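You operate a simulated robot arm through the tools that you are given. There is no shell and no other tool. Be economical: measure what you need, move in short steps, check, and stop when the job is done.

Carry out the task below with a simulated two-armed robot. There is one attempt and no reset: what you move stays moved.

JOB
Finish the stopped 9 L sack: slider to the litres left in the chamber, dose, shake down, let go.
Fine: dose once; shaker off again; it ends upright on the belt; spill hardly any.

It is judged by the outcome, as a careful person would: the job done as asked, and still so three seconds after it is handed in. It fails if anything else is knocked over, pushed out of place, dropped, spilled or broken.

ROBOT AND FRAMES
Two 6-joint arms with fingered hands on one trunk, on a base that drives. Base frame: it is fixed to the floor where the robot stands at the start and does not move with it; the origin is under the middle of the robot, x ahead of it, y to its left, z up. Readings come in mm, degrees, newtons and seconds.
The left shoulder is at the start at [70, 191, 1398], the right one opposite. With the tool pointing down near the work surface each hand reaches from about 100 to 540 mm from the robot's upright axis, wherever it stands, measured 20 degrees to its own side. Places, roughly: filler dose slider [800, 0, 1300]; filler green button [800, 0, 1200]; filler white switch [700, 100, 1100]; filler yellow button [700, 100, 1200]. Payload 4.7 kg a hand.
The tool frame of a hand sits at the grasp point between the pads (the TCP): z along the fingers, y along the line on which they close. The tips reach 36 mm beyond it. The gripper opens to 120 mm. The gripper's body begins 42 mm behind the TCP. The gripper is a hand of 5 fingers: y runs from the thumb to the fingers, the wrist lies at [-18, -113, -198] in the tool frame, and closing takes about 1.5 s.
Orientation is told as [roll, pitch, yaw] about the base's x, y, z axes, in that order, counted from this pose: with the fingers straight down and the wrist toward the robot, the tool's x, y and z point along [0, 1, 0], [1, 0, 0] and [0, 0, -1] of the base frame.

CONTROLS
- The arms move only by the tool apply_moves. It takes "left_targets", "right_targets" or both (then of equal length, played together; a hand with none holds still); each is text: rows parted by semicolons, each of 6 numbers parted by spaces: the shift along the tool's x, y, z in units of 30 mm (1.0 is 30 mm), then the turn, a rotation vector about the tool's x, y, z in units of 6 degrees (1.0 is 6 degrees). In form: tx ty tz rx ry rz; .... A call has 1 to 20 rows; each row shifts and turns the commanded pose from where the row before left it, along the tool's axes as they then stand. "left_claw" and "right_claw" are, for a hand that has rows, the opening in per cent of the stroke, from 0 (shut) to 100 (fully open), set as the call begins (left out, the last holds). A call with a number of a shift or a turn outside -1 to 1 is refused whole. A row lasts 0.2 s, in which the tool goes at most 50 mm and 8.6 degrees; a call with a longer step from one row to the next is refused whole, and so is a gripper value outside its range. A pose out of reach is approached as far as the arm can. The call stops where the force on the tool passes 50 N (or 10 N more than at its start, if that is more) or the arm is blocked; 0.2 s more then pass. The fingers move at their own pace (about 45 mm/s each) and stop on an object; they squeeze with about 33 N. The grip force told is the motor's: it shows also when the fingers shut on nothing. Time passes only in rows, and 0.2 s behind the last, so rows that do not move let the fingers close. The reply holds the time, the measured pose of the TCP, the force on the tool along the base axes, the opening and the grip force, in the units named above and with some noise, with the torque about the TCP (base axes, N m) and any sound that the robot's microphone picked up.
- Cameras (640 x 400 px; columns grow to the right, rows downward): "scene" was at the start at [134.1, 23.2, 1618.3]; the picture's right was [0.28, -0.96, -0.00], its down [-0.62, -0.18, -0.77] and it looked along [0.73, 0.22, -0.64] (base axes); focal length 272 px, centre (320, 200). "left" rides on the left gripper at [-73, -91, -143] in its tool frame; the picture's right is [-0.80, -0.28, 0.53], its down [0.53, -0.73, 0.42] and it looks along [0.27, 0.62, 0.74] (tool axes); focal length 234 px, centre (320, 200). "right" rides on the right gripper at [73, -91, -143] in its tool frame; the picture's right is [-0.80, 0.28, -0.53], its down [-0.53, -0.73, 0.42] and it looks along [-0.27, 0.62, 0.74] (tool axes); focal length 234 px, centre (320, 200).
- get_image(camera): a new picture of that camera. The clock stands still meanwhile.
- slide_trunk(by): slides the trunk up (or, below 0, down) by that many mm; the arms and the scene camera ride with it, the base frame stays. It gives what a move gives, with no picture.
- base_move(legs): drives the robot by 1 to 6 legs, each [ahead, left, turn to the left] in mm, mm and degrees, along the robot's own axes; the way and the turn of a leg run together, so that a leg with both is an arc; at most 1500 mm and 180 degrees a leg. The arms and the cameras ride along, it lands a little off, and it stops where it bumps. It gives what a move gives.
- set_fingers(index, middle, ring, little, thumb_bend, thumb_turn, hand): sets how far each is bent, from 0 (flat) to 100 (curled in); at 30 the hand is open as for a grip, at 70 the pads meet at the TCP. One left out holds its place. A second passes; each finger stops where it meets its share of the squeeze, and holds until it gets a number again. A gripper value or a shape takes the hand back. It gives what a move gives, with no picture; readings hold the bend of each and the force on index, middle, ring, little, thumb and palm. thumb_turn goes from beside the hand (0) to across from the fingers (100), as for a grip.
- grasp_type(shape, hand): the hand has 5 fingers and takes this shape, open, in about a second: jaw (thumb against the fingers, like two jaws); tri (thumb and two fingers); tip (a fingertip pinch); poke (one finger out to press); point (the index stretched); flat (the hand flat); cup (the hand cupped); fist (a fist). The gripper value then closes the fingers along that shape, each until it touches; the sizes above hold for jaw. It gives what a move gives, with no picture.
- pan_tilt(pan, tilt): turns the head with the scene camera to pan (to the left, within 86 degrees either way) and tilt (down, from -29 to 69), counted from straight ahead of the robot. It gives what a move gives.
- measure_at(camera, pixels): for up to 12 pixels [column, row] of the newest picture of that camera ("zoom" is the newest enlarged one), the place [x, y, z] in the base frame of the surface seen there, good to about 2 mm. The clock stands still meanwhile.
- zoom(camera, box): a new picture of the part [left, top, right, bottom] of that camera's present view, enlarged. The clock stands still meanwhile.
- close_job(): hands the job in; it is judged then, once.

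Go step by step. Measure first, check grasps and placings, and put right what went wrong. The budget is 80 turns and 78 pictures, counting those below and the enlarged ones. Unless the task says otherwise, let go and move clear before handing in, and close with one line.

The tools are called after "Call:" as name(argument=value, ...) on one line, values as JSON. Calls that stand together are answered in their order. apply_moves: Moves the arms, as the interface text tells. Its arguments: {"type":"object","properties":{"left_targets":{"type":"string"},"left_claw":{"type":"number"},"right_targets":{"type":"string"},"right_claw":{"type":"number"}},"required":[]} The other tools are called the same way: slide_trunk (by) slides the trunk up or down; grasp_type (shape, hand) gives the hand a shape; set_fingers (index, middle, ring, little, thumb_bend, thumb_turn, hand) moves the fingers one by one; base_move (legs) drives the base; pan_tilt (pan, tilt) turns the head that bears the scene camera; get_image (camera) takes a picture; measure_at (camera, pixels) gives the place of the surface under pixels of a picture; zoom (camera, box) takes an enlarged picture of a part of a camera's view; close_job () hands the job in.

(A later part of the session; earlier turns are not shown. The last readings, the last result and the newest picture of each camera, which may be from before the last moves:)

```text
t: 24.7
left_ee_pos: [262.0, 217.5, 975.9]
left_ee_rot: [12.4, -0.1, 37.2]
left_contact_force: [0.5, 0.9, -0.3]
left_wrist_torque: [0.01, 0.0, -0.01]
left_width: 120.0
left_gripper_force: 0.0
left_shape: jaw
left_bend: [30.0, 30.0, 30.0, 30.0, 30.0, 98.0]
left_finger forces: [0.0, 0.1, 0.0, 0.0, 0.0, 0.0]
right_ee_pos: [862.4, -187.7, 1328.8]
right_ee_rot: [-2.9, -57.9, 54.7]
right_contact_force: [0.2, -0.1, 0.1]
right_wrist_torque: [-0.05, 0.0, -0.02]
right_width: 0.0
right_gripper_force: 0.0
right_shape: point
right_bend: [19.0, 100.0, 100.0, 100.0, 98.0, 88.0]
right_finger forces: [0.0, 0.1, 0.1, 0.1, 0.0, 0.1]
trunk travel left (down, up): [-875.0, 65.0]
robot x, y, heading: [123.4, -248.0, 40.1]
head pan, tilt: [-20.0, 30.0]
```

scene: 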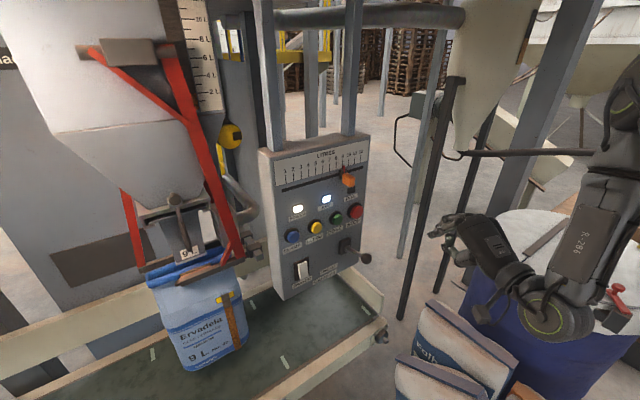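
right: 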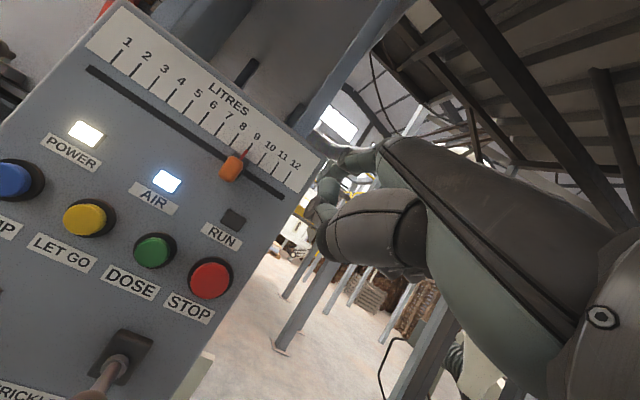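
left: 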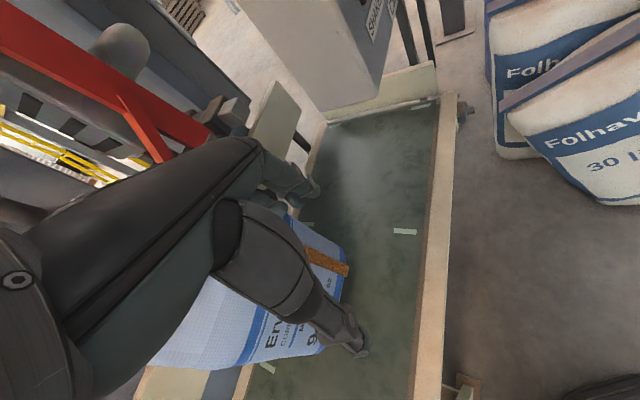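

Call:
apply_moves(right_targets="0.7 -0.42 0.27 0 0 0;0.7 -0.42 0.27 0 0 0;0.6 -0.42 0.27 0 0 0;0 0 0 0 0 0")

```text
t: 25.7
left_ee_pos: [264.4, 216.3, 976.0]
left_ee_rot: [12.6, -0.1, 37.2]
left_contact_force: [-1.0, -0.1, 0.0]
left_wrist_torque: [-0.01, 0.02, -0.02]
left_width: 119.6
left_gripper_force: 0.1
left_shape: jaw
left_bend: [30.0, 30.0, 30.0, 30.0, 30.0, 98.0]
left_finger forces: [0.0, 0.0, 0.0, 0.0, 0.0, 0.0]
right_ee_pos: [814.4, -198.3, 1308.5]
right_ee_rot: [-2.6, -58.0, 54.6]
right_contact_force: [-0.1, 0.2, -0.1]
right_wrist_torque: [-0.02, 0.03, 0.02]
right_width: 0.2
right_gripper_force: 0.1
right_shape: point
right_bend: [19.0, 100.0, 100.0, 100.0, 98.0, 88.0]
right_finger forces: [0.1, 0.0, 0.0, 0.0, 0.1, 0.1]
right hand out of reach, approached as far as the arm can: row 1, 2, 3
trunk travel left (down, up): [-875.0, 65.0]
robot x, y, heading: [126.2, -247.0, 40.0]
head pan, tilt: [-20.0, 30.0]
```

The hand drifts backward: it looks like a wrist-bend limit with the forearm hanging from above. Lowering the trunk so the forearm comes in level should help.

Call:
slide_trunk(by=-200)

Call:
apply_moves(right_targets="0 0.84 -0.53 0 0 0;0 0.84 -0.53 0 0 0;0 0.84 -0.53 0 0 0;0 0.84 -0.53 0 0 0;0 0.84 -0.53 0 0 0;0 0.84 -0.53 0 0 0;0 0 0 0 0 0")

```text
t: 27.9
left_ee_pos: [263.0, 216.7, 774.8]
left_ee_rot: [12.5, -0.1, 37.1]
left_contact_force: [0.1, -0.3, -0.2]
left_wrist_torque: [-0.01, 0.0, 0.0]
left_width: 119.7
left_gripper_force: 0.1
left_shape: jaw
left_bend: [30.0, 30.0, 30.0, 30.0, 30.0, 98.0]
left_finger forces: [0.0, 0.0, 0.0, 0.0, 0.1, 0.1]
right_ee_pos: [812.4, -198.1, 1108.2]
right_ee_rot: [-2.8, -57.9, 54.6]
right_contact_force: [-0.9, -0.4, 0.2]
right_wrist_torque: [0.0, 0.02, -0.01]
right_width: 0.0
right_gripper_force: 0.1
right_shape: point
right_bend: [19.0, 100.0, 100.0, 100.0, 98.0, 88.0]
right_finger forces: [0.0, 0.0, 0.1, 0.1, 0.0, 0.0]
trunk travel left (down, up): [-675.0, 265.0]
robot x, y, heading: [124.6, -242.8, 40.0]
head pan, tilt: [-20.0, 30.0]
```

```text
t: 29.5
left_ee_pos: [263.1, 216.2, 774.9]
left_ee_rot: [12.6, -0.1, 37.2]
left_contact_force: [0.8, -1.5, 0.4]
left_wrist_torque: [0.02, 0.03, 0.01]
left_width: 119.5
left_gripper_force: 0.1
left_shape: jaw
left_bend: [30.0, 30.0, 30.0, 30.0, 30.0, 98.0]
left_finger forces: [0.0, 0.0, 0.0, 0.0, 0.1, 0.1]
right_ee_pos: [808.2, -188.4, 1244.8]
right_ee_rot: [-2.6, -57.9, 54.6]
right_contact_force: [0.5, -0.6, -0.8]
right_wrist_torque: [0.05, 0.02, 0.02]
right_width: 0.0
right_gripper_force: 0.0
right_shape: point
right_bend: [19.0, 100.0, 100.0, 100.0, 99.0, 88.0]
right_finger forces: [0.0, 0.1, 0.0, 0.0, 0.1, 0.0]
right hand out of reach, approached as far as the arm can: row 5, 6
trunk travel left (down, up): [-675.0, 265.0]
robot x, y, heading: [125.3, -244.6, 40.1]
head pan, tilt: [-20.0, 30.0]
```

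Reach seems limited because the arm swings out to the right while the hand must face left. I'll put the base further right and turn square to the panel.

Call:
base_move(legs=[[-80, -225, 0], [0, 0, 14.3]])

Call:
pan_tilt(pan=-5, tilt=25)

Call:
get_image(camera="scene")

```text
t: 31.6
left_ee_pos: [334.6, 10.1, 771.0]
left_ee_rot: [12.5, 0.4, 39.6]
left_contact_force: [0.6, 0.1, 0.5]
left_wrist_torque: [0.0, -0.03, 0.03]
left_width: 119.5
left_gripper_force: 0.0
left_shape: jaw
left_bend: [30.0, 30.0, 30.0, 30.0, 30.0, 98.0]
left_finger forces: [0.0, 0.0, 0.0, 0.1, 0.1, 0.1]
right_ee_pos: [894.1, -367.6, 1242.1]
right_ee_rot: [-3.6, -57.2, 57.8]
right_contact_force: [-0.2, -0.2, -1.0]
right_wrist_torque: [0.01, -0.02, 0.02]
right_width: 0.1
right_gripper_force: 0.2
right_shape: point
right_bend: [19.0, 100.0, 100.0, 100.0, 99.0, 88.0]
right_finger forces: [0.0, 0.1, 0.0, 0.0, 0.0, 0.0]
trunk travel left (down, up): [-675.0, 265.0]
robot x, y, heading: [211.8, -464.8, 42.1]
head pan, tilt: [-20.0, 30.0]
stopped in leg 2: the robot was blocked; the commanded pose is now the measured one
```

```text
t: 32.3
left_ee_pos: [335.8, 10.3, 769.6]
left_ee_rot: [12.5, 0.5, 39.3]
left_contact_force: [0.1, -0.6, 0.4]
left_wrist_torque: [0.01, 0.05, 0.03]
left_width: 119.8
left_gripper_force: 0.1
left_shape: jaw
left_bend: [30.0, 30.0, 30.0, 30.0, 30.0, 98.0]
left_finger forces: [0.0, 0.0, 0.0, 0.1, 0.0, 0.0]
right_ee_pos: [897.7, -369.4, 1241.5]
right_ee_rot: [-3.4, -57.1, 57.4]
right_contact_force: [-0.1, 0.0, 0.5]
right_wrist_torque: [0.0, 0.0, 0.0]
right_width: 0.1
right_gripper_force: 0.0
right_shape: point
right_bend: [19.0, 100.0, 100.0, 100.0, 99.0, 88.0]
right_finger forces: [0.0, 0.1, 0.1, 0.1, 0.0, 0.1]
trunk travel left (down, up): [-675.0, 265.0]
robot x, y, heading: [215.1, -466.9, 42.2]
head pan, tilt: [-5.0, 25.0]
```

```text
47 pictures are left
```

scene: 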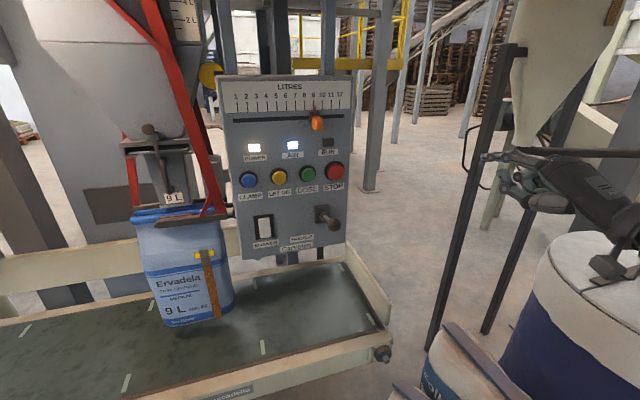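

The turn was blocked after 2°. I'll look to the right and down for what was touched.

Call:
pan_tilt(pan=-50, tilt=50)

Call:
get_image(camera="scene")

Call:
pan_tilt(pan=-86, tilt=30)

Call:
get_image(camera="scene")

```text
t: 33.5
left_ee_pos: [335.1, 9.8, 770.2]
left_ee_rot: [12.4, 0.6, 39.5]
left_contact_force: [-0.1, 0.8, 0.4]
left_wrist_torque: [0.01, -0.01, 0.04]
left_width: 119.5
left_gripper_force: 0.0
left_shape: jaw
left_bend: [30.0, 30.0, 30.0, 30.0, 30.0, 98.0]
left_finger forces: [0.0, 0.1, 0.0, 0.0, 0.1, 0.1]
right_ee_pos: [897.7, -368.1, 1240.0]
right_ee_rot: [-3.4, -57.0, 57.3]
right_contact_force: [-0.3, -1.2, -0.3]
right_wrist_torque: [-0.02, 0.01, 0.01]
right_width: 0.1
right_gripper_force: 0.0
right_shape: point
right_bend: [19.0, 100.0, 100.0, 100.0, 99.0, 88.0]
right_finger forces: [0.1, 0.0, 0.1, 0.1, 0.0, 0.0]
trunk travel left (down, up): [-675.0, 265.0]
robot x, y, heading: [211.2, -463.0, 41.8]
head pan, tilt: [-50.0, 50.0]
```

```text
46 pictures are left
```

scene: 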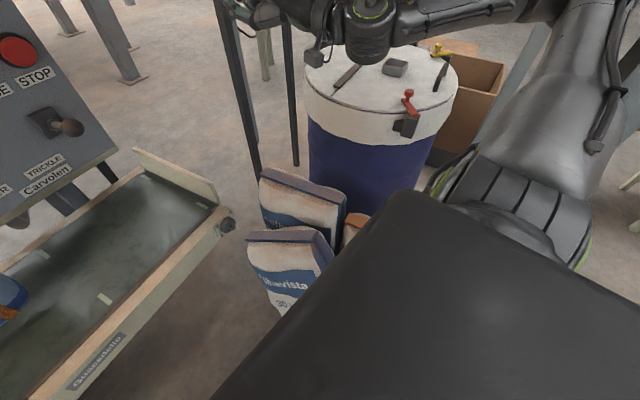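

```text
t: 34.5
left_ee_pos: [334.9, 10.2, 769.7]
left_ee_rot: [12.4, 0.5, 39.3]
left_contact_force: [0.7, -0.1, -0.8]
left_wrist_torque: [0.01, 0.01, -0.02]
left_width: 119.9
left_gripper_force: 0.0
left_shape: jaw
left_bend: [30.0, 30.0, 30.0, 30.0, 30.0, 98.0]
left_finger forces: [0.0, 0.1, 0.0, 0.1, 0.1, 0.0]
right_ee_pos: [896.7, -369.6, 1240.4]
right_ee_rot: [-3.3, -57.1, 57.3]
right_contact_force: [-0.6, -0.6, 0.1]
right_wrist_torque: [0.03, -0.01, 0.0]
right_width: 0.0
right_gripper_force: 0.1
right_shape: point
right_bend: [19.0, 100.0, 100.0, 100.0, 99.0, 88.0]
right_finger forces: [0.1, 0.0, 0.1, 0.0, 0.0, 0.0]
trunk travel left (down, up): [-675.0, 265.0]
robot x, y, heading: [205.3, -464.8, 41.9]
head pan, tilt: [-85.9, 30.0]
```

```text
45 pictures are left
```

scene: 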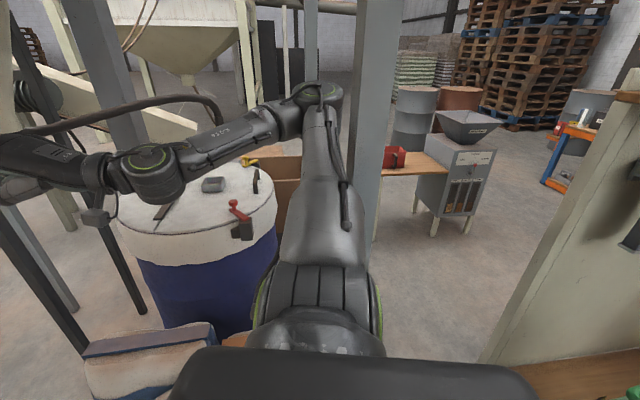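

The elbow is near the pillar but the sacks look untouched; no need to turn further — from this spot the arm points straight at the panel. I'll bring the hand left and forward in front of the slider.

Call:
apply_moves(right_targets="0.75 0.39 0.33 0 -0.042 0.027;0.75 0.39 0.33 0 -0.042 0.027;0.75 0.39 0.33 0 -0.042 0.027;0.75 0.39 0.33 0 -0.042 0.027;0.75 0.39 0.33 0 -0.042 0.027;0.75 0.39 0.33 0 -0.042 0.027;0.75 0.39 0.33 0 -0.042 0.027;0.75 0.39 0.33 0 -0.042 0.027;0.75 0.39 0.33 0 -0.042 0.027;0.75 0.39 0.33 0 -0.042 0.027;0 0 0 0 0 0")

Call:
pan_tilt(pan=-5, tilt=25)

Call:
get_image(camera="scene")

```text
t: 36.9
left_ee_pos: [332.7, 2.8, 775.2]
left_ee_rot: [12.7, -0.1, 39.2]
left_contact_force: [-0.1, 0.3, -0.4]
left_wrist_torque: [-0.01, 0.01, -0.04]
left_width: 119.6
left_gripper_force: 0.2
left_shape: jaw
left_bend: [30.0, 30.0, 30.0, 30.0, 30.0, 98.0]
left_finger forces: [0.0, 0.0, 0.1, 0.0, 0.0, 0.0]
right_ee_pos: [797.1, -129.9, 1285.1]
right_ee_rot: [-3.3, -57.9, 54.1]
right_contact_force: [0.5, -0.7, -0.6]
right_wrist_torque: [-0.01, -0.02, 0.01]
right_width: 0.0
right_gripper_force: 0.0
right_shape: point
right_bend: [19.0, 100.0, 100.0, 100.0, 99.0, 88.0]
right_finger forces: [0.0, 0.1, 0.0, 0.0, 0.0, 0.1]
trunk travel left (down, up): [-675.0, 265.0]
robot x, y, heading: [208.8, -461.1, 42.2]
head pan, tilt: [-85.9, 30.0]
```

```text
t: 38.4
left_ee_pos: [331.9, 3.7, 774.7]
left_ee_rot: [12.6, -0.1, 39.2]
left_contact_force: [-0.4, -1.3, -0.1]
left_wrist_torque: [-0.02, 0.02, 0.01]
left_width: 119.9
left_gripper_force: 0.1
left_shape: jaw
left_bend: [30.0, 30.0, 30.0, 30.0, 30.0, 98.0]
left_finger forces: [0.0, 0.1, 0.0, 0.0, 0.0, 0.1]
right_ee_pos: [796.7, -129.3, 1285.0]
right_ee_rot: [-3.3, -58.0, 54.3]
right_contact_force: [0.0, 0.0, 0.1]
right_wrist_torque: [0.01, -0.01, -0.02]
right_width: 0.0
right_gripper_force: 0.1
right_shape: point
right_bend: [19.0, 100.0, 100.0, 100.0, 99.0, 88.0]
right_finger forces: [0.0, 0.0, 0.0, 0.1, 0.0, 0.0]
trunk travel left (down, up): [-675.0, 265.0]
robot x, y, heading: [211.8, -465.3, 42.0]
head pan, tilt: [-5.0, 25.0]
```

```text
44 pictures are left
```

scene: 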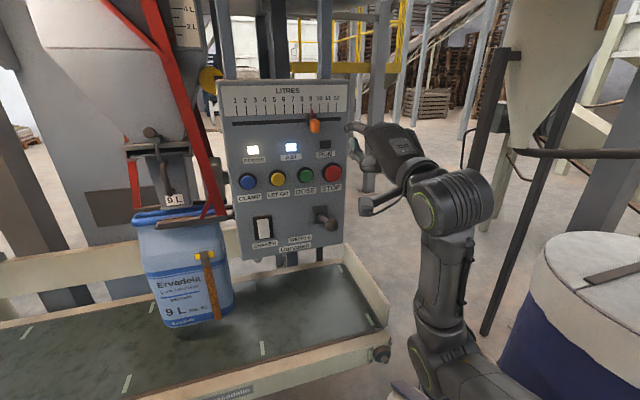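

Reach is fine now (no warning) and the finger is right of the knob. Checking the fingertip.

Call:
zoom(camera="scene", box=[220, 70, 400, 190])

Call:
measure_at(camera="zoom", pixels=[[450, 192], [458, 190], [480, 195], [332, 190], [345, 190], [322, 190], [336, 172], [337, 205]])

```text
3.33 times, centred on (310, 130) of scene
```

zoom: 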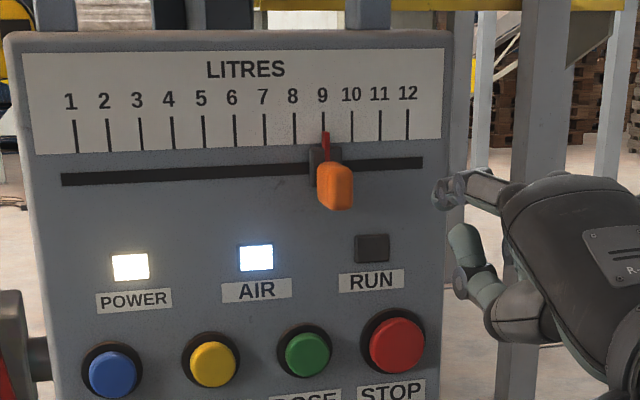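

```text
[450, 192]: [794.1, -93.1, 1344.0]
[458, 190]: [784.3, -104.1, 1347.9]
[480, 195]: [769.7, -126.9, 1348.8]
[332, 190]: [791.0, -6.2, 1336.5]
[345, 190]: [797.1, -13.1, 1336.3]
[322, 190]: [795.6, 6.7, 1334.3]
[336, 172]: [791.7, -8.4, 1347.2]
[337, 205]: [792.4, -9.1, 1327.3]
```

Tip is about (806,-80,1340), clear to the right of the knob. Advance 55 mm, then slide left 110 mm.

Call:
apply_moves(right_targets="0 0.49 0.78 0 0 0;0 0.49 0.78 0 0 0;0.6 0 0 0 0 0;0.6 0 0 0 0 0;0.6 0 0 0 0 0;0.6 0 0 0 0 0;0.6 0 0 0 0 0;0.6 0 0 0 0 0;0 0 0 0 0 0")

Call:
zoom(camera="scene", box=[220, 70, 400, 190])

```text
t: 40.4
left_ee_pos: [332.3, 3.4, 774.1]
left_ee_rot: [12.7, -0.1, 39.2]
left_contact_force: [-0.2, -0.6, 0.7]
left_wrist_torque: [-0.02, 0.0, -0.01]
left_width: 120.2
left_gripper_force: 0.1
left_shape: jaw
left_bend: [30.0, 30.0, 30.0, 30.0, 30.0, 98.0]
left_finger forces: [0.0, 0.0, 0.0, 0.0, 0.0, 0.0]
right_ee_pos: [747.1, -17.2, 1280.3]
right_ee_rot: [-3.3, -57.7, 54.2]
right_contact_force: [0.3, -0.1, 0.6]
right_wrist_torque: [-0.01, 0.0, 0.02]
right_width: 114.2
right_gripper_force: 0.0
right_shape: point
right_bend: [19.0, 100.0, 100.0, 100.0, 99.0, 88.0]
right_finger forces: [0.0, 0.0, 0.0, 0.0, 0.0, 0.0]
trunk travel left (down, up): [-675.0, 265.0]
robot x, y, heading: [210.7, -459.1, 41.8]
head pan, tilt: [-5.0, 25.0]
```

```text
3.33 times, centred on (310, 130) of scene
```

zoom: 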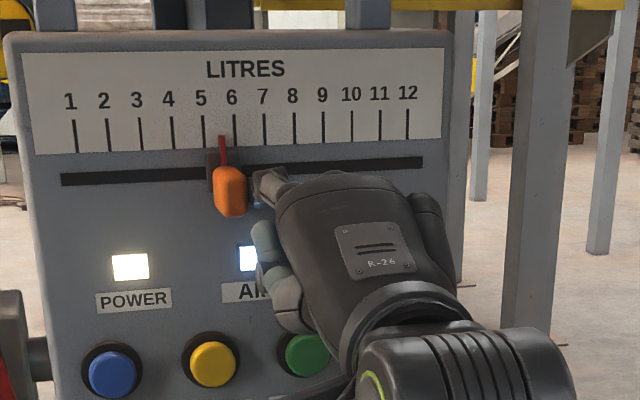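

The pointer has moved to ~5.65 L. Pushing 62 mm more, slowly.

Call:
apply_moves(right_targets="0.35 0 0 0 0 0;0.35 0 0 0 0 0;0.35 0 0 0 0 0;0.35 0 0 0 0 0;0.35 0 0 0 0 0;0.32 0 0 0 0 0;0 0 0 0 0 0")

Call:
zoom(camera="scene", box=[220, 70, 310, 130])

```text
t: 42.2
left_ee_pos: [330.0, 2.0, 775.7]
left_ee_rot: [12.6, -0.2, 39.2]
left_contact_force: [0.3, 0.2, 0.1]
left_wrist_torque: [0.0, 0.01, -0.01]
left_width: 119.5
left_gripper_force: 0.1
left_shape: jaw
left_bend: [30.0, 30.0, 30.0, 30.0, 30.0, 98.0]
left_finger forces: [0.0, 0.0, 0.0, 0.0, 0.1, 0.0]
right_ee_pos: [743.1, -0.3, 1288.1]
right_ee_rot: [-9.1, -58.9, 55.0]
right_contact_force: [-8.3, -10.1, -0.4]
right_wrist_torque: [0.47, -0.42, 0.29]
right_width: 114.2
right_gripper_force: 0.1
right_shape: point
right_bend: [21.0, 100.0, 100.0, 100.0, 99.0, 88.0]
right_finger forces: [13.7, 0.0, 0.0, 0.0, 0.0, 0.1]
right hand out of reach, approached as far as the arm can: row 6
trunk travel left (down, up): [-675.0, 265.0]
robot x, y, heading: [210.5, -462.4, 42.0]
head pan, tilt: [-5.0, 25.0]
stopped in row 7 (right hand): the arm was blocked; the commanded pose is now the measured one
```

```text
6.67 times, centred on (265, 100) of scene
```

zoom: 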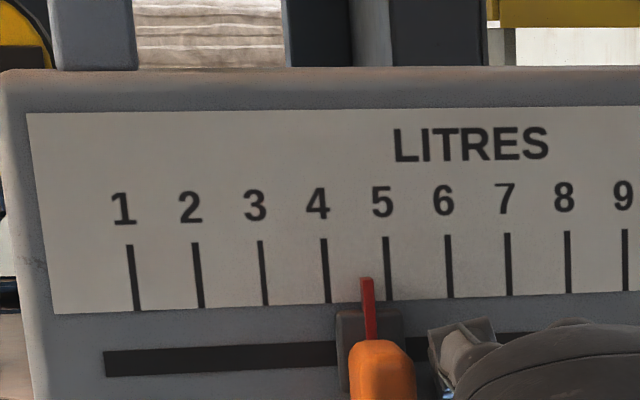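

The arm hit its reach limit and the tip now rests on the panel; pointer at ~4.7 L. I'll back the finger off, bring the base a bit closer/left, and continue.

Call:
apply_moves(right_targets="-0.2 -0.5 -0.8 0 0 0;0 -0.5 -0.8 0 0.5 0;0 -0.3 -0.4 0 0.5 0;0 0 0 0 0 0")

Call:
base_move(legs=[[50, 70, 0]])

Call:
zoom(camera="scene", box=[200, 60, 400, 200])

```text
t: 43.2
left_ee_pos: [331.2, 2.8, 775.6]
left_ee_rot: [12.6, 0.0, 39.2]
left_contact_force: [-0.8, -0.5, 0.3]
left_wrist_torque: [-0.03, -0.02, 0.0]
left_width: 119.8
left_gripper_force: 0.0
left_shape: jaw
left_bend: [30.0, 30.0, 30.0, 30.0, 30.0, 98.0]
left_finger forces: [0.1, 0.0, 0.0, 0.1, 0.0, 0.1]
right_ee_pos: [712.3, -61.8, 1298.9]
right_ee_rot: [-6.9, -60.4, 57.1]
right_contact_force: [0.8, -0.2, -0.1]
right_wrist_torque: [-0.03, -0.01, -0.01]
right_width: 114.2
right_gripper_force: 0.0
right_shape: point
right_bend: [19.0, 100.0, 100.0, 100.0, 99.0, 88.0]
right_finger forces: [0.0, 0.0, 0.0, 0.0, 0.0, 0.0]
trunk travel left (down, up): [-675.0, 265.0]
robot x, y, heading: [212.5, -463.6, 42.0]
head pan, tilt: [-5.0, 25.0]
```

```text
t: 44.3
left_ee_pos: [322.3, 88.1, 774.9]
left_ee_rot: [12.5, 0.0, 39.3]
left_contact_force: [0.2, 0.6, 0.0]
left_wrist_torque: [-0.05, -0.01, -0.02]
left_width: 119.9
left_gripper_force: 0.1
left_shape: jaw
left_bend: [30.0, 30.0, 30.0, 30.0, 30.0, 98.0]
left_finger forces: [0.0, 0.0, 0.0, 0.0, 0.0, 0.0]
right_ee_pos: [706.7, 24.5, 1293.0]
right_ee_rot: [-7.0, -59.8, 56.8]
right_contact_force: [0.4, -0.2, 0.7]
right_wrist_torque: [-0.02, -0.02, -0.02]
right_width: 114.2
right_gripper_force: 0.2
right_shape: point
right_bend: [19.0, 100.0, 100.0, 100.0, 98.0, 87.0]
right_finger forces: [0.0, 0.0, 0.1, 0.0, 0.0, 0.0]
trunk travel left (down, up): [-675.0, 265.0]
robot x, y, heading: [198.2, -381.4, 42.2]
head pan, tilt: [-5.0, 25.0]
```

```text
2.86 times, centred on (300, 130) of scene
```

zoom: 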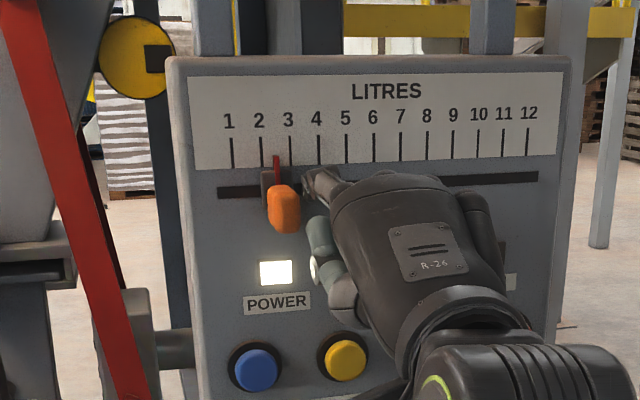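

The base move carried the slider on to ~2.6 L. Enlarging for a precise reading.

Call:
zoom(camera="scene", box=[258, 90, 322, 130])

Call:
measure_at(camera="zoom", pixels=[[143, 185], [233, 180], [320, 176], [190, 240], [192, 228]])

```text
10.00 times, centred on (290, 110) of scene
```

zoom: 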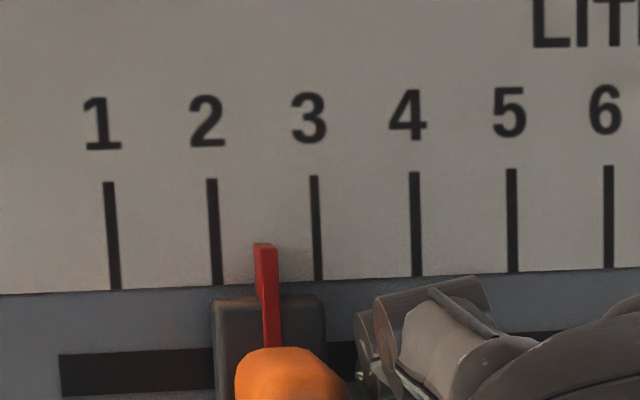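

```text
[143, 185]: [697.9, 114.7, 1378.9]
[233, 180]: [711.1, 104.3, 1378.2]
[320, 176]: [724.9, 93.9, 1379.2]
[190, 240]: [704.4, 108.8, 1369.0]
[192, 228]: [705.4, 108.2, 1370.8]
```

Pointer reads ~2.5 L. Nudging left ~9 mm.

Call:
apply_moves(right_targets="0.1 0 0 0 0 0;0.1 0 0 0 0 0;0.1 0 0 0 0 0;0 0 0 0 0 0;0 0 0 0 0 0")

Call:
zoom(camera="scene", box=[258, 90, 322, 130])

Call:
measure_at(camera="zoom", pixels=[[108, 200], [212, 200], [217, 280], [319, 275], [117, 285], [235, 260], [240, 280], [262, 250]])

```text
t: 45.5
left_ee_pos: [321.2, 86.3, 775.2]
left_ee_rot: [12.6, -0.1, 39.3]
left_contact_force: [0.4, -0.5, -0.8]
left_wrist_torque: [-0.04, 0.02, 0.03]
left_width: 119.8
left_gripper_force: 0.1
left_shape: jaw
left_bend: [30.0, 30.0, 30.0, 30.0, 30.0, 98.0]
left_finger forces: [0.0, 0.0, 0.0, 0.1, 0.0, 0.1]
right_ee_pos: [712.5, 21.3, 1295.7]
right_ee_rot: [-9.9, -60.3, 57.6]
right_contact_force: [-1.5, -2.0, -0.6]
right_wrist_torque: [0.06, -0.1, 0.04]
right_width: 114.2
right_gripper_force: 0.0
right_shape: point
right_bend: [19.0, 100.0, 100.0, 100.0, 98.0, 87.0]
right_finger forces: [2.4, 0.0, 0.0, 0.1, 0.1, 0.1]
trunk travel left (down, up): [-675.0, 265.0]
robot x, y, heading: [202.7, -379.8, 42.0]
head pan, tilt: [-5.0, 25.0]
```

```text
10.00 times, centred on (290, 110) of scene
```

zoom: 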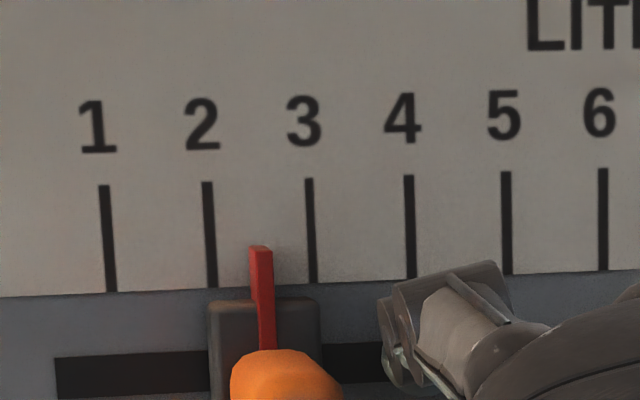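

```text
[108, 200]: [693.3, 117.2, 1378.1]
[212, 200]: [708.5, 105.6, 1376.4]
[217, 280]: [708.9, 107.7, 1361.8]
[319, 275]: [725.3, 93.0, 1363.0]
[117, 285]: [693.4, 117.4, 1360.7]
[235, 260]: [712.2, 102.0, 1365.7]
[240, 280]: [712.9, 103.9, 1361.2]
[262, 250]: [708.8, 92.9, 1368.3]
```

The tip was pressing the panel and slid off right; pointer reads ~2.4 L. Back off 10 mm, then nudge left 13 mm.

Call:
apply_moves(right_targets="0 -0.17 -0.29 0 0 0;0.15 0 0 0 0 0;0.15 0 0 0 0 0;0.14 0 0 0 0 0;0 0 0 0 0 0;0 0 0 0 0 0")

Call:
zoom(camera="scene", box=[258, 90, 322, 130])

```text
t: 47.1
left_ee_pos: [321.8, 87.7, 775.7]
left_ee_rot: [12.6, -0.2, 39.2]
left_contact_force: [0.5, -0.4, 0.0]
left_wrist_torque: [0.01, 0.02, 0.0]
left_width: 119.7
left_gripper_force: 0.1
left_shape: jaw
left_bend: [30.0, 30.0, 30.0, 30.0, 30.0, 98.0]
left_finger forces: [0.1, 0.1, 0.0, 0.1, 0.0, 0.0]
right_ee_pos: [719.7, 12.8, 1299.0]
right_ee_rot: [-13.8, -60.7, 58.8]
right_contact_force: [-1.1, 0.6, 0.6]
right_wrist_torque: [0.01, -0.01, -0.04]
right_width: 114.2
right_gripper_force: 0.2
right_shape: point
right_bend: [19.0, 100.0, 100.0, 100.0, 98.0, 87.0]
right_finger forces: [0.1, 0.1, 0.0, 0.0, 0.0, 0.0]
right hand out of reach, approached as far as the arm can: row 4
trunk travel left (down, up): [-675.0, 265.0]
robot x, y, heading: [206.2, -380.0, 42.0]
head pan, tilt: [-5.0, 25.0]
stopped in row 6 (right hand): the arm was blocked; the commanded pose is now the measured one
```

```text
10.00 times, centred on (290, 110) of scene
```

zoom: 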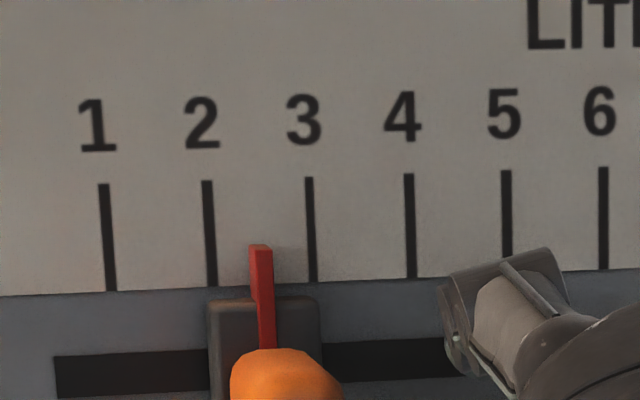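

The hand rolls and drifts instead of going left — the arm seems at its inward limit. I'll pull the hand back, shift the base left and turn it slightly left.

Call:
apply_moves(right_targets="0 -0.5 -0.84 0 0.5 0;0 -0.5 -0.84 0 0.5 0;0 -0.5 -0.84 0 0.5 0;0 -0.5 -0.84 0 0.3 0;0 0 0 0 0 0")

Call:
base_move(legs=[[0, 70, 0], [0, 0, 10]])

Call:
get_image(camera="scene")

```text
t: 48.3
left_ee_pos: [322.5, 89.5, 775.0]
left_ee_rot: [12.7, -0.1, 39.2]
left_contact_force: [-0.6, 0.1, 0.7]
left_wrist_torque: [0.01, -0.01, 0.01]
left_width: 119.9
left_gripper_force: 0.0
left_shape: jaw
left_bend: [30.0, 30.0, 30.0, 30.0, 30.0, 98.0]
left_finger forces: [0.0, 0.1, 0.0, 0.1, 0.0, 0.1]
right_ee_pos: [658.2, -38.3, 1304.2]
right_ee_rot: [-2.6, -60.5, 58.8]
right_contact_force: [-0.1, 0.1, 0.5]
right_wrist_torque: [0.02, -0.01, 0.0]
right_width: 113.9
right_gripper_force: 0.0
right_shape: point
right_bend: [19.0, 100.0, 100.0, 100.0, 98.0, 87.0]
right_finger forces: [0.1, 0.1, 0.0, 0.1, 0.0, 0.1]
right hand out of reach, approached as far as the arm can: row 3, 4
trunk travel left (down, up): [-675.0, 265.0]
robot x, y, heading: [203.9, -374.9, 42.3]
head pan, tilt: [-5.0, 25.0]
```

```text
t: 50.0
left_ee_pos: [194.3, 152.0, 776.3]
left_ee_rot: [12.5, -0.1, 49.3]
left_contact_force: [0.4, 0.8, 0.2]
left_wrist_torque: [0.02, 0.03, 0.01]
left_width: 119.8
left_gripper_force: 0.1
left_shape: jaw
left_bend: [30.0, 30.0, 30.0, 30.0, 30.0, 98.0]
left_finger forces: [0.1, 0.0, 0.0, 0.1, 0.0, 0.0]
right_ee_pos: [546.9, 86.8, 1304.4]
right_ee_rot: [-2.9, -60.5, 68.5]
right_contact_force: [0.2, -0.6, 0.5]
right_wrist_torque: [0.01, 0.02, -0.01]
right_width: 114.2
right_gripper_force: 0.1
right_shape: point
right_bend: [19.0, 100.0, 100.0, 100.0, 98.0, 87.0]
right_finger forces: [0.1, 0.0, 0.2, 0.0, 0.0, 0.0]
trunk travel left (down, up): [-675.0, 265.0]
robot x, y, heading: [157.1, -326.6, 51.9]
head pan, tilt: [-5.0, 25.0]
```

```text
36 pictures are left
```

scene: 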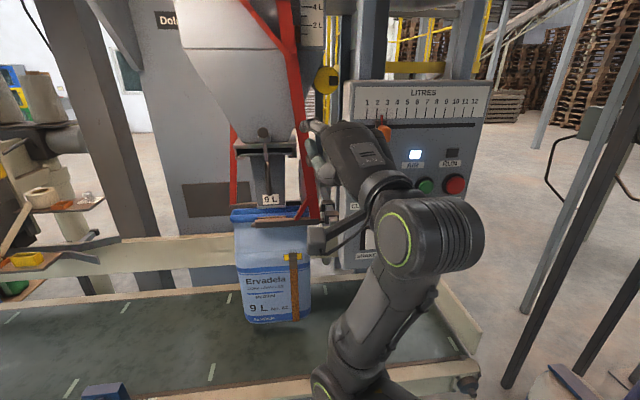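

Forearm geometry now looks good, but it'll be too cramped; back the base 80 mm, then re-aim the hand right of the knob.

Call:
base_move(legs=[[-80, 0, 0]])

Call:
apply_moves(right_targets="-0.8 0 0 0 0 0;-0.8 0 0 0 0 0;-0.8 0 0 0 0 0;-0.8 0 0 0 0 0;-0.8 0 0 0 0 0;0 0 0 0 -0.7 0.39;0 0 0 0 -0.7 0.39;0 0 0 0 -0.7 0.39;0 0 0 0 0 0")

```text
t: 51.1
left_ee_pos: [144.4, 90.1, 776.2]
left_ee_rot: [12.6, -0.1, 49.2]
left_contact_force: [0.2, -1.3, 0.5]
left_wrist_torque: [0.01, -0.01, 0.0]
left_width: 120.1
left_gripper_force: 0.0
left_shape: jaw
left_bend: [30.0, 30.0, 30.0, 30.0, 30.0, 98.0]
left_finger forces: [0.0, 0.0, 0.1, 0.0, 0.0, 0.1]
right_ee_pos: [500.0, 23.7, 1304.0]
right_ee_rot: [-2.8, -60.5, 68.5]
right_contact_force: [0.1, -0.3, 0.6]
right_wrist_torque: [-0.03, -0.02, -0.02]
right_width: 114.1
right_gripper_force: 0.0
right_shape: point
right_bend: [19.0, 100.0, 100.0, 100.0, 98.0, 87.0]
right_finger forces: [0.0, 0.1, 0.0, 0.0, 0.1, 0.1]
trunk travel left (down, up): [-675.0, 265.0]
robot x, y, heading: [107.7, -389.1, 51.5]
head pan, tilt: [-5.0, 25.0]
```

```text
t: 53.1
left_ee_pos: [146.5, 89.3, 775.3]
left_ee_rot: [12.6, -0.1, 49.2]
left_contact_force: [0.2, -0.5, -0.2]
left_wrist_torque: [0.04, -0.03, 0.01]
left_width: 119.7
left_gripper_force: 0.0
left_shape: jaw
left_bend: [30.0, 30.0, 30.0, 30.0, 30.0, 98.0]
left_finger forces: [0.0, 0.1, 0.0, 0.0, 0.0, 0.1]
right_ee_pos: [611.1, -20.9, 1308.6]
right_ee_rot: [-2.9, -60.8, 54.1]
right_contact_force: [0.6, -1.3, 0.2]
right_wrist_torque: [0.0, 0.0, 0.03]
right_width: 114.0
right_gripper_force: 0.2
right_shape: point
right_bend: [19.0, 100.0, 100.0, 100.0, 98.0, 87.0]
right_finger forces: [0.0, 0.1, 0.1, 0.0, 0.0, 0.0]
right hand out of reach, approached as far as the arm can: row 1
trunk travel left (down, up): [-675.0, 265.0]
robot x, y, heading: [108.9, -389.5, 52.0]
head pan, tilt: [-5.0, 25.0]
```

Call:
apply_moves(right_targets="-0.6 -0.07 0.5 0 0 0;-0.6 -0.07 0.5 0 0 0;-0.6 -0.07 0.5 0 0 0;0 0 0 0 0 0")

Call:
get_image(camera="scene")

Call:
zoom(camera="scene", box=[320, 70, 500, 190])

```text
t: 54.1
left_ee_pos: [145.0, 90.5, 775.9]
left_ee_rot: [12.4, -0.1, 49.2]
left_contact_force: [0.9, 0.1, -0.2]
left_wrist_torque: [-0.01, -0.01, -0.01]
left_width: 119.9
left_gripper_force: 0.0
left_shape: jaw
left_bend: [30.0, 30.0, 30.0, 30.0, 30.0, 98.0]
left_finger forces: [0.1, 0.1, 0.1, 0.0, 0.0, 0.1]
right_ee_pos: [672.7, -26.1, 1283.1]
right_ee_rot: [-3.0, -60.8, 54.4]
right_contact_force: [-0.4, -0.5, -0.4]
right_wrist_torque: [0.02, 0.02, 0.0]
right_width: 114.3
right_gripper_force: 0.0
right_shape: point
right_bend: [19.0, 100.0, 100.0, 100.0, 98.0, 87.0]
right_finger forces: [0.0, 0.1, 0.0, 0.0, 0.0, 0.0]
trunk travel left (down, up): [-675.0, 265.0]
robot x, y, heading: [107.4, -388.3, 51.9]
head pan, tilt: [-5.0, 25.0]
```

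```text
35 pictures are left
```

scene: 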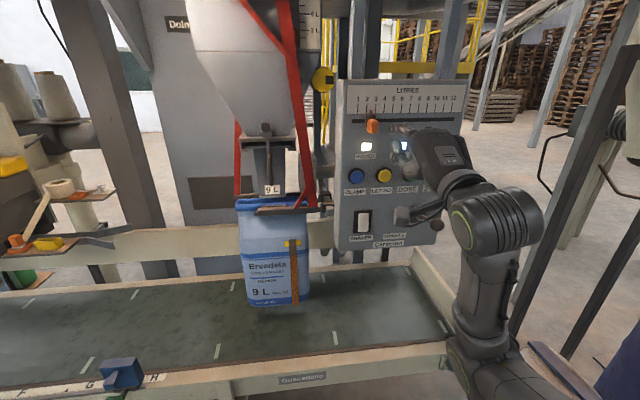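

```text
3.33 times, centred on (410, 130) of scene
```

zoom: 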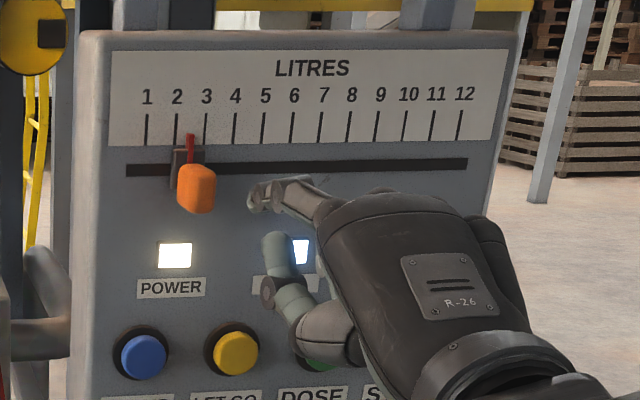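

The tip is about 15–20 mm right of the knob and in front of it. Advancing 40 mm.

Call:
apply_moves(right_targets="0 0.33 0.58 0 0 0;0 0.33 0.58 0 0 0;0 0 0 0 0 0")

Call:
zoom(camera="scene", box=[340, 80, 420, 140])

Call:
measure_at(camera="zoom", pixels=[[240, 215], [330, 205], [210, 215], [375, 235], [385, 230], [166, 185], [235, 180]])

```text
t: 54.9
left_ee_pos: [145.2, 90.2, 774.8]
left_ee_rot: [12.7, 0.0, 49.2]
left_contact_force: [0.1, 0.0, 0.2]
left_wrist_torque: [0.0, 0.01, 0.0]
left_width: 119.8
left_gripper_force: 0.2
left_shape: jaw
left_bend: [30.0, 30.0, 30.0, 30.0, 30.0, 98.0]
left_finger forces: [0.0, 0.0, 0.0, 0.0, 0.0, 0.0]
right_ee_pos: [699.2, 5.7, 1282.3]
right_ee_rot: [-2.9, -60.8, 54.3]
right_contact_force: [0.4, 0.4, -0.4]
right_wrist_torque: [0.01, -0.02, 0.05]
right_width: 113.9
right_gripper_force: 0.0
right_shape: point
right_bend: [19.0, 100.0, 100.0, 100.0, 98.0, 87.0]
right_finger forces: [0.1, 0.0, 0.0, 0.1, 0.0, 0.0]
trunk travel left (down, up): [-675.0, 265.0]
robot x, y, heading: [109.6, -392.0, 52.1]
head pan, tilt: [-5.0, 25.0]
```

```text
6.67 times, centred on (380, 110) of scene
```

zoom: 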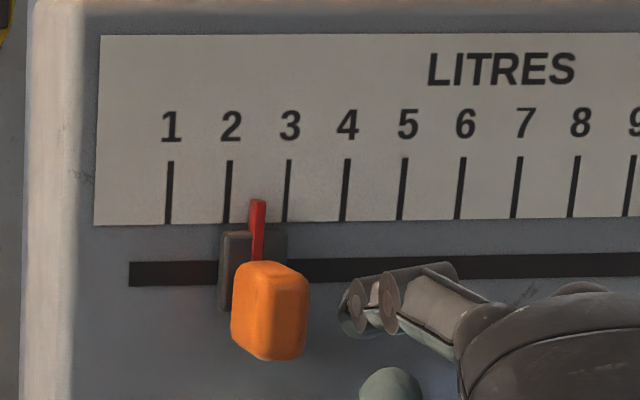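

```text
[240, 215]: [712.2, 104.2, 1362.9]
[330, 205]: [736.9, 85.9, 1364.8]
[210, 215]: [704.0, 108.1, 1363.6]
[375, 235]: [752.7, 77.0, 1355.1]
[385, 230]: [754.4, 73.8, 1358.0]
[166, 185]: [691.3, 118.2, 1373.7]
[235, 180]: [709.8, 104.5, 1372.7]
```

Pointer ~2.45 L, gap ~10 mm. Moving left 15 mm.

Call:
apply_moves(right_targets="0.17 0 0 0 0 0;0.17 0 0 0 0 0;0.16 0 0 0 0 0;0 0 0 0 0 0;0 0 0 0 0 0")

Call:
zoom(camera="scene", box=[340, 80, 420, 140])

```text
t: 56.1
left_ee_pos: [147.0, 91.0, 773.9]
left_ee_rot: [12.6, 0.0, 49.2]
left_contact_force: [0.1, 0.7, -0.1]
left_wrist_torque: [0.03, 0.02, 0.0]
left_width: 119.9
left_gripper_force: 0.0
left_shape: jaw
left_bend: [30.0, 30.0, 30.0, 30.0, 30.0, 98.0]
left_finger forces: [0.0, 0.0, 0.0, 0.0, 0.1, 0.1]
right_ee_pos: [687.7, 13.9, 1281.3]
right_ee_rot: [-2.9, -60.8, 54.1]
right_contact_force: [0.5, 0.0, -0.2]
right_wrist_torque: [0.03, -0.04, 0.03]
right_width: 114.5
right_gripper_force: 0.0
right_shape: point
right_bend: [19.0, 100.0, 100.0, 100.0, 98.0, 87.0]
right_finger forces: [0.4, 0.1, 0.1, 0.0, 0.0, 0.1]
trunk travel left (down, up): [-675.0, 265.0]
robot x, y, heading: [108.9, -389.2, 51.9]
head pan, tilt: [-5.0, 25.0]
```

```text
6.67 times, centred on (380, 110) of scene
```

zoom: 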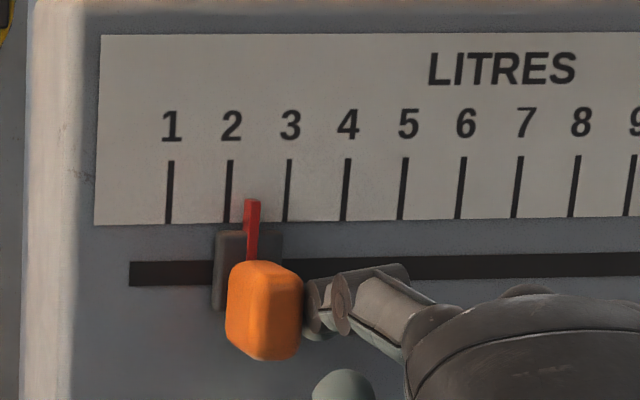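

Contact made. About 5 mm more (allowing for parallax from the camera being left of the panel).

Call:
apply_moves(right_targets="0.09 0 0 0 0 0;0.08 0 0 0 0 0;0 0 0 0 0 0;0 0 0 0 0 0")

Call:
zoom(camera="scene", box=[350, 90, 390, 120])

Call:
measure_at(camera="zoom", pixels=[[256, 190], [258, 230], [300, 235], [290, 270], [297, 220], [375, 225], [140, 230]])

```text
t: 57.1
left_ee_pos: [146.0, 90.8, 775.2]
left_ee_rot: [12.6, -0.2, 49.2]
left_contact_force: [1.0, 0.2, -0.1]
left_wrist_torque: [-0.03, 0.01, -0.02]
left_width: 119.9
left_gripper_force: 0.1
left_shape: jaw
left_bend: [30.0, 30.0, 30.0, 30.0, 30.0, 98.0]
left_finger forces: [0.1, 0.0, 0.0, 0.0, 0.0, 0.0]
right_ee_pos: [684.2, 18.0, 1281.1]
right_ee_rot: [-3.0, -60.8, 54.1]
right_contact_force: [-0.4, 0.5, -0.1]
right_wrist_torque: [-0.01, 0.02, 0.0]
right_width: 114.1
right_gripper_force: 0.0
right_shape: point
right_bend: [19.0, 100.0, 100.0, 100.0, 98.0, 87.0]
right_finger forces: [0.0, 0.0, 0.1, 0.1, 0.0, 0.0]
trunk travel left (down, up): [-675.0, 265.0]
robot x, y, heading: [107.2, -389.8, 51.9]
head pan, tilt: [-5.0, 25.0]
```

```text
13.33 times, centred on (370, 105) of scene
```

zoom: 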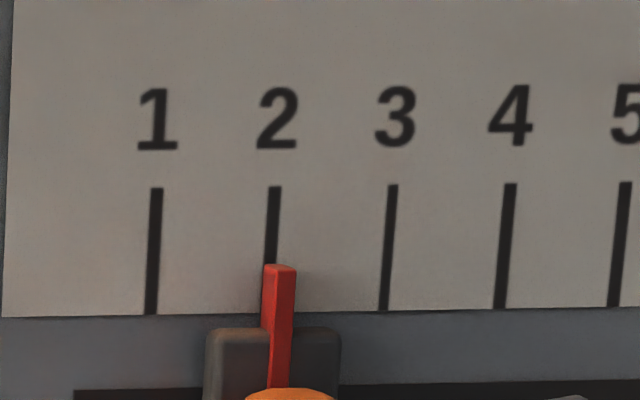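

```text
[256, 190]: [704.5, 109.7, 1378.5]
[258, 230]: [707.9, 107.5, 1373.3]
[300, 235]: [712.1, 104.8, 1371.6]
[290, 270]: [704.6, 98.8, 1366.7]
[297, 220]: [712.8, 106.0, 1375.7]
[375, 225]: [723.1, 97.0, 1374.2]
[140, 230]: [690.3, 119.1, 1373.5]
```

The pointer now sits on 2 (measured s≈20 vs tick ≈19–20 mm; parallax accounts for the apparent offset). Withdraw the finger and move it in front of the green DOSE button.

Call:
apply_moves(right_targets="-0.2 0 0 0 0 0;-0.15 -0.49 -0.86 0 0 0;0 -0.49 -0.86 0 0 0;-0.61 -0.65 0.365 0 0 0;-0.61 -0.65 0.365 0 0 0;-0.61 -0.65 0.365 0 0 0;-0.61 -0.65 0.365 0 0 0;-0.61 -0.65 0.365 0 0 0;0 0 0 0 0 0")

Call:
get_image(camera="scene")

Call:
zoom(camera="scene", box=[320, 80, 500, 200])

```text
t: 59.1
left_ee_pos: [145.4, 91.4, 774.7]
left_ee_rot: [12.5, -0.2, 49.1]
left_contact_force: [0.4, 0.2, 0.0]
left_wrist_torque: [-0.04, -0.01, -0.02]
left_width: 119.8
left_gripper_force: 0.1
left_shape: jaw
left_bend: [30.0, 30.0, 30.0, 30.0, 30.0, 98.0]
left_finger forces: [0.1, 0.1, 0.1, 0.0, 0.0, 0.0]
right_ee_pos: [731.2, -88.2, 1172.2]
right_ee_rot: [-3.0, -60.8, 54.2]
right_contact_force: [0.1, 0.1, 0.1]
right_wrist_torque: [-0.01, 0.0, -0.03]
right_width: 114.3
right_gripper_force: 0.1
right_shape: point
right_bend: [19.0, 100.0, 100.0, 100.0, 98.0, 87.0]
right_finger forces: [0.0, 0.1, 0.0, 0.0, 0.1, 0.0]
right hand out of reach, approached as far as the arm can: row 5
trunk travel left (down, up): [-675.0, 265.0]
robot x, y, heading: [106.7, -391.3, 52.0]
head pan, tilt: [-5.0, 25.0]
```

```text
30 pictures are left
```

scene: 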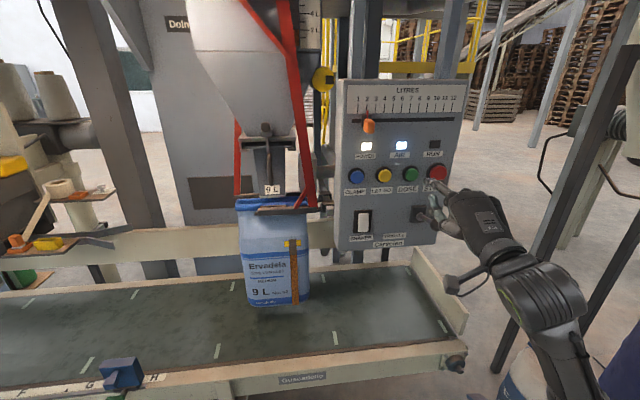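

```text
3.33 times, centred on (410, 140) of scene
```

zoom: 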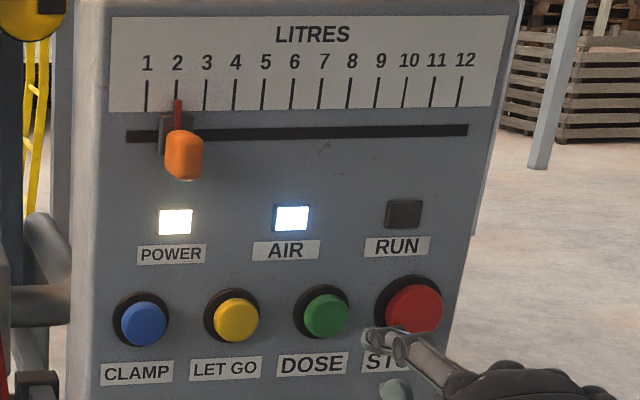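

Call:
measure_at(camera="zoom", pixels=[[371, 340], [376, 340], [330, 318], [322, 310], [412, 308], [235, 320], [145, 325]])

Call:
get_image(camera="right")

```text
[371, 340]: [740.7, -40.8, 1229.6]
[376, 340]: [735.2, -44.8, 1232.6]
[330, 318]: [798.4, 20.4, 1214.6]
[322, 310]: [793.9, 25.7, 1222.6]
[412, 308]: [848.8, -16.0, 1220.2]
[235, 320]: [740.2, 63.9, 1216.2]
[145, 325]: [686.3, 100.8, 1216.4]
```

```text
28 pictures are left
```

right: 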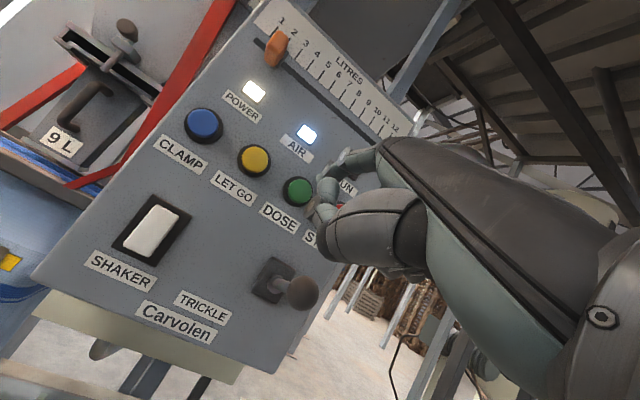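

Tip is at s≈133, z≈1229, about 80 mm out; green button centre s≈138, z≈1219. Approaching to just before contact.

Call:
apply_moves(right_targets="-0.17 0.1 0.8 0 0 0;0 0.38 0.68 0 0 0;0 0.38 0.68 0 0 0;0 0 0 0 0 0")

Call:
zoom(camera="scene", box=[360, 130, 480, 210])

Call:
get_image(camera="right")

```text
t: 60.1
left_ee_pos: [145.2, 91.8, 775.6]
left_ee_rot: [12.7, -0.2, 49.2]
left_contact_force: [-0.9, -0.4, -0.2]
left_wrist_torque: [0.02, -0.01, 0.01]
left_width: 120.0
left_gripper_force: 0.0
left_shape: jaw
left_bend: [30.0, 30.0, 30.0, 30.0, 30.0, 98.0]
left_finger forces: [0.0, 0.1, 0.0, 0.0, 0.0, 0.0]
right_ee_pos: [778.6, -39.8, 1164.2]
right_ee_rot: [-3.0, -60.8, 54.2]
right_contact_force: [-2.3, -2.7, -0.2]
right_wrist_torque: [0.12, -0.13, 0.09]
right_width: 0.3
right_gripper_force: 0.0
right_shape: point
right_bend: [19.0, 100.0, 100.0, 100.0, 98.0, 87.0]
right_finger forces: [3.2, 0.0, 0.0, 0.0, 0.1, 0.0]
trunk travel left (down, up): [-675.0, 265.0]
robot x, y, heading: [106.6, -389.6, 51.9]
head pan, tilt: [-5.0, 25.0]
heard: click
```

```text
5.00 times, centred on (420, 170) of scene
```

zoom: 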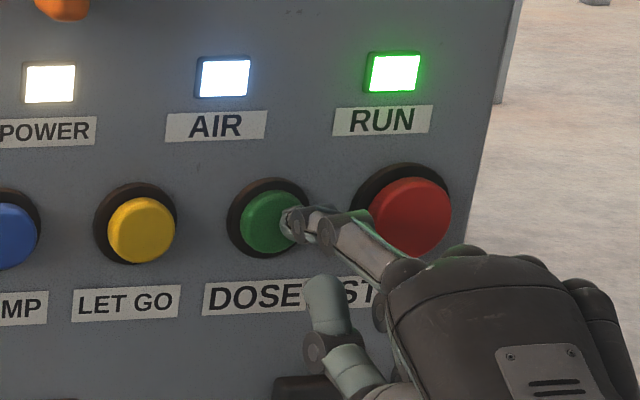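

```text
26 pictures are left
```

right: 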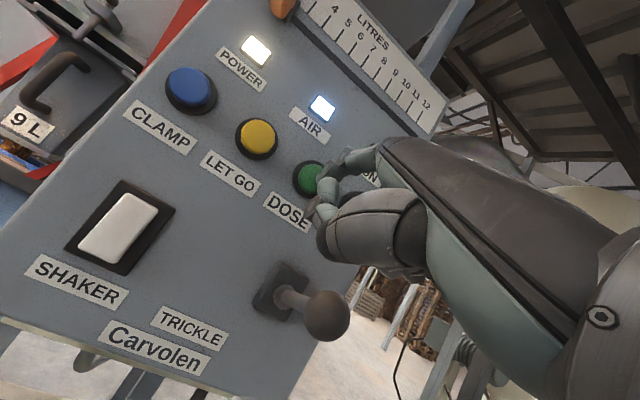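

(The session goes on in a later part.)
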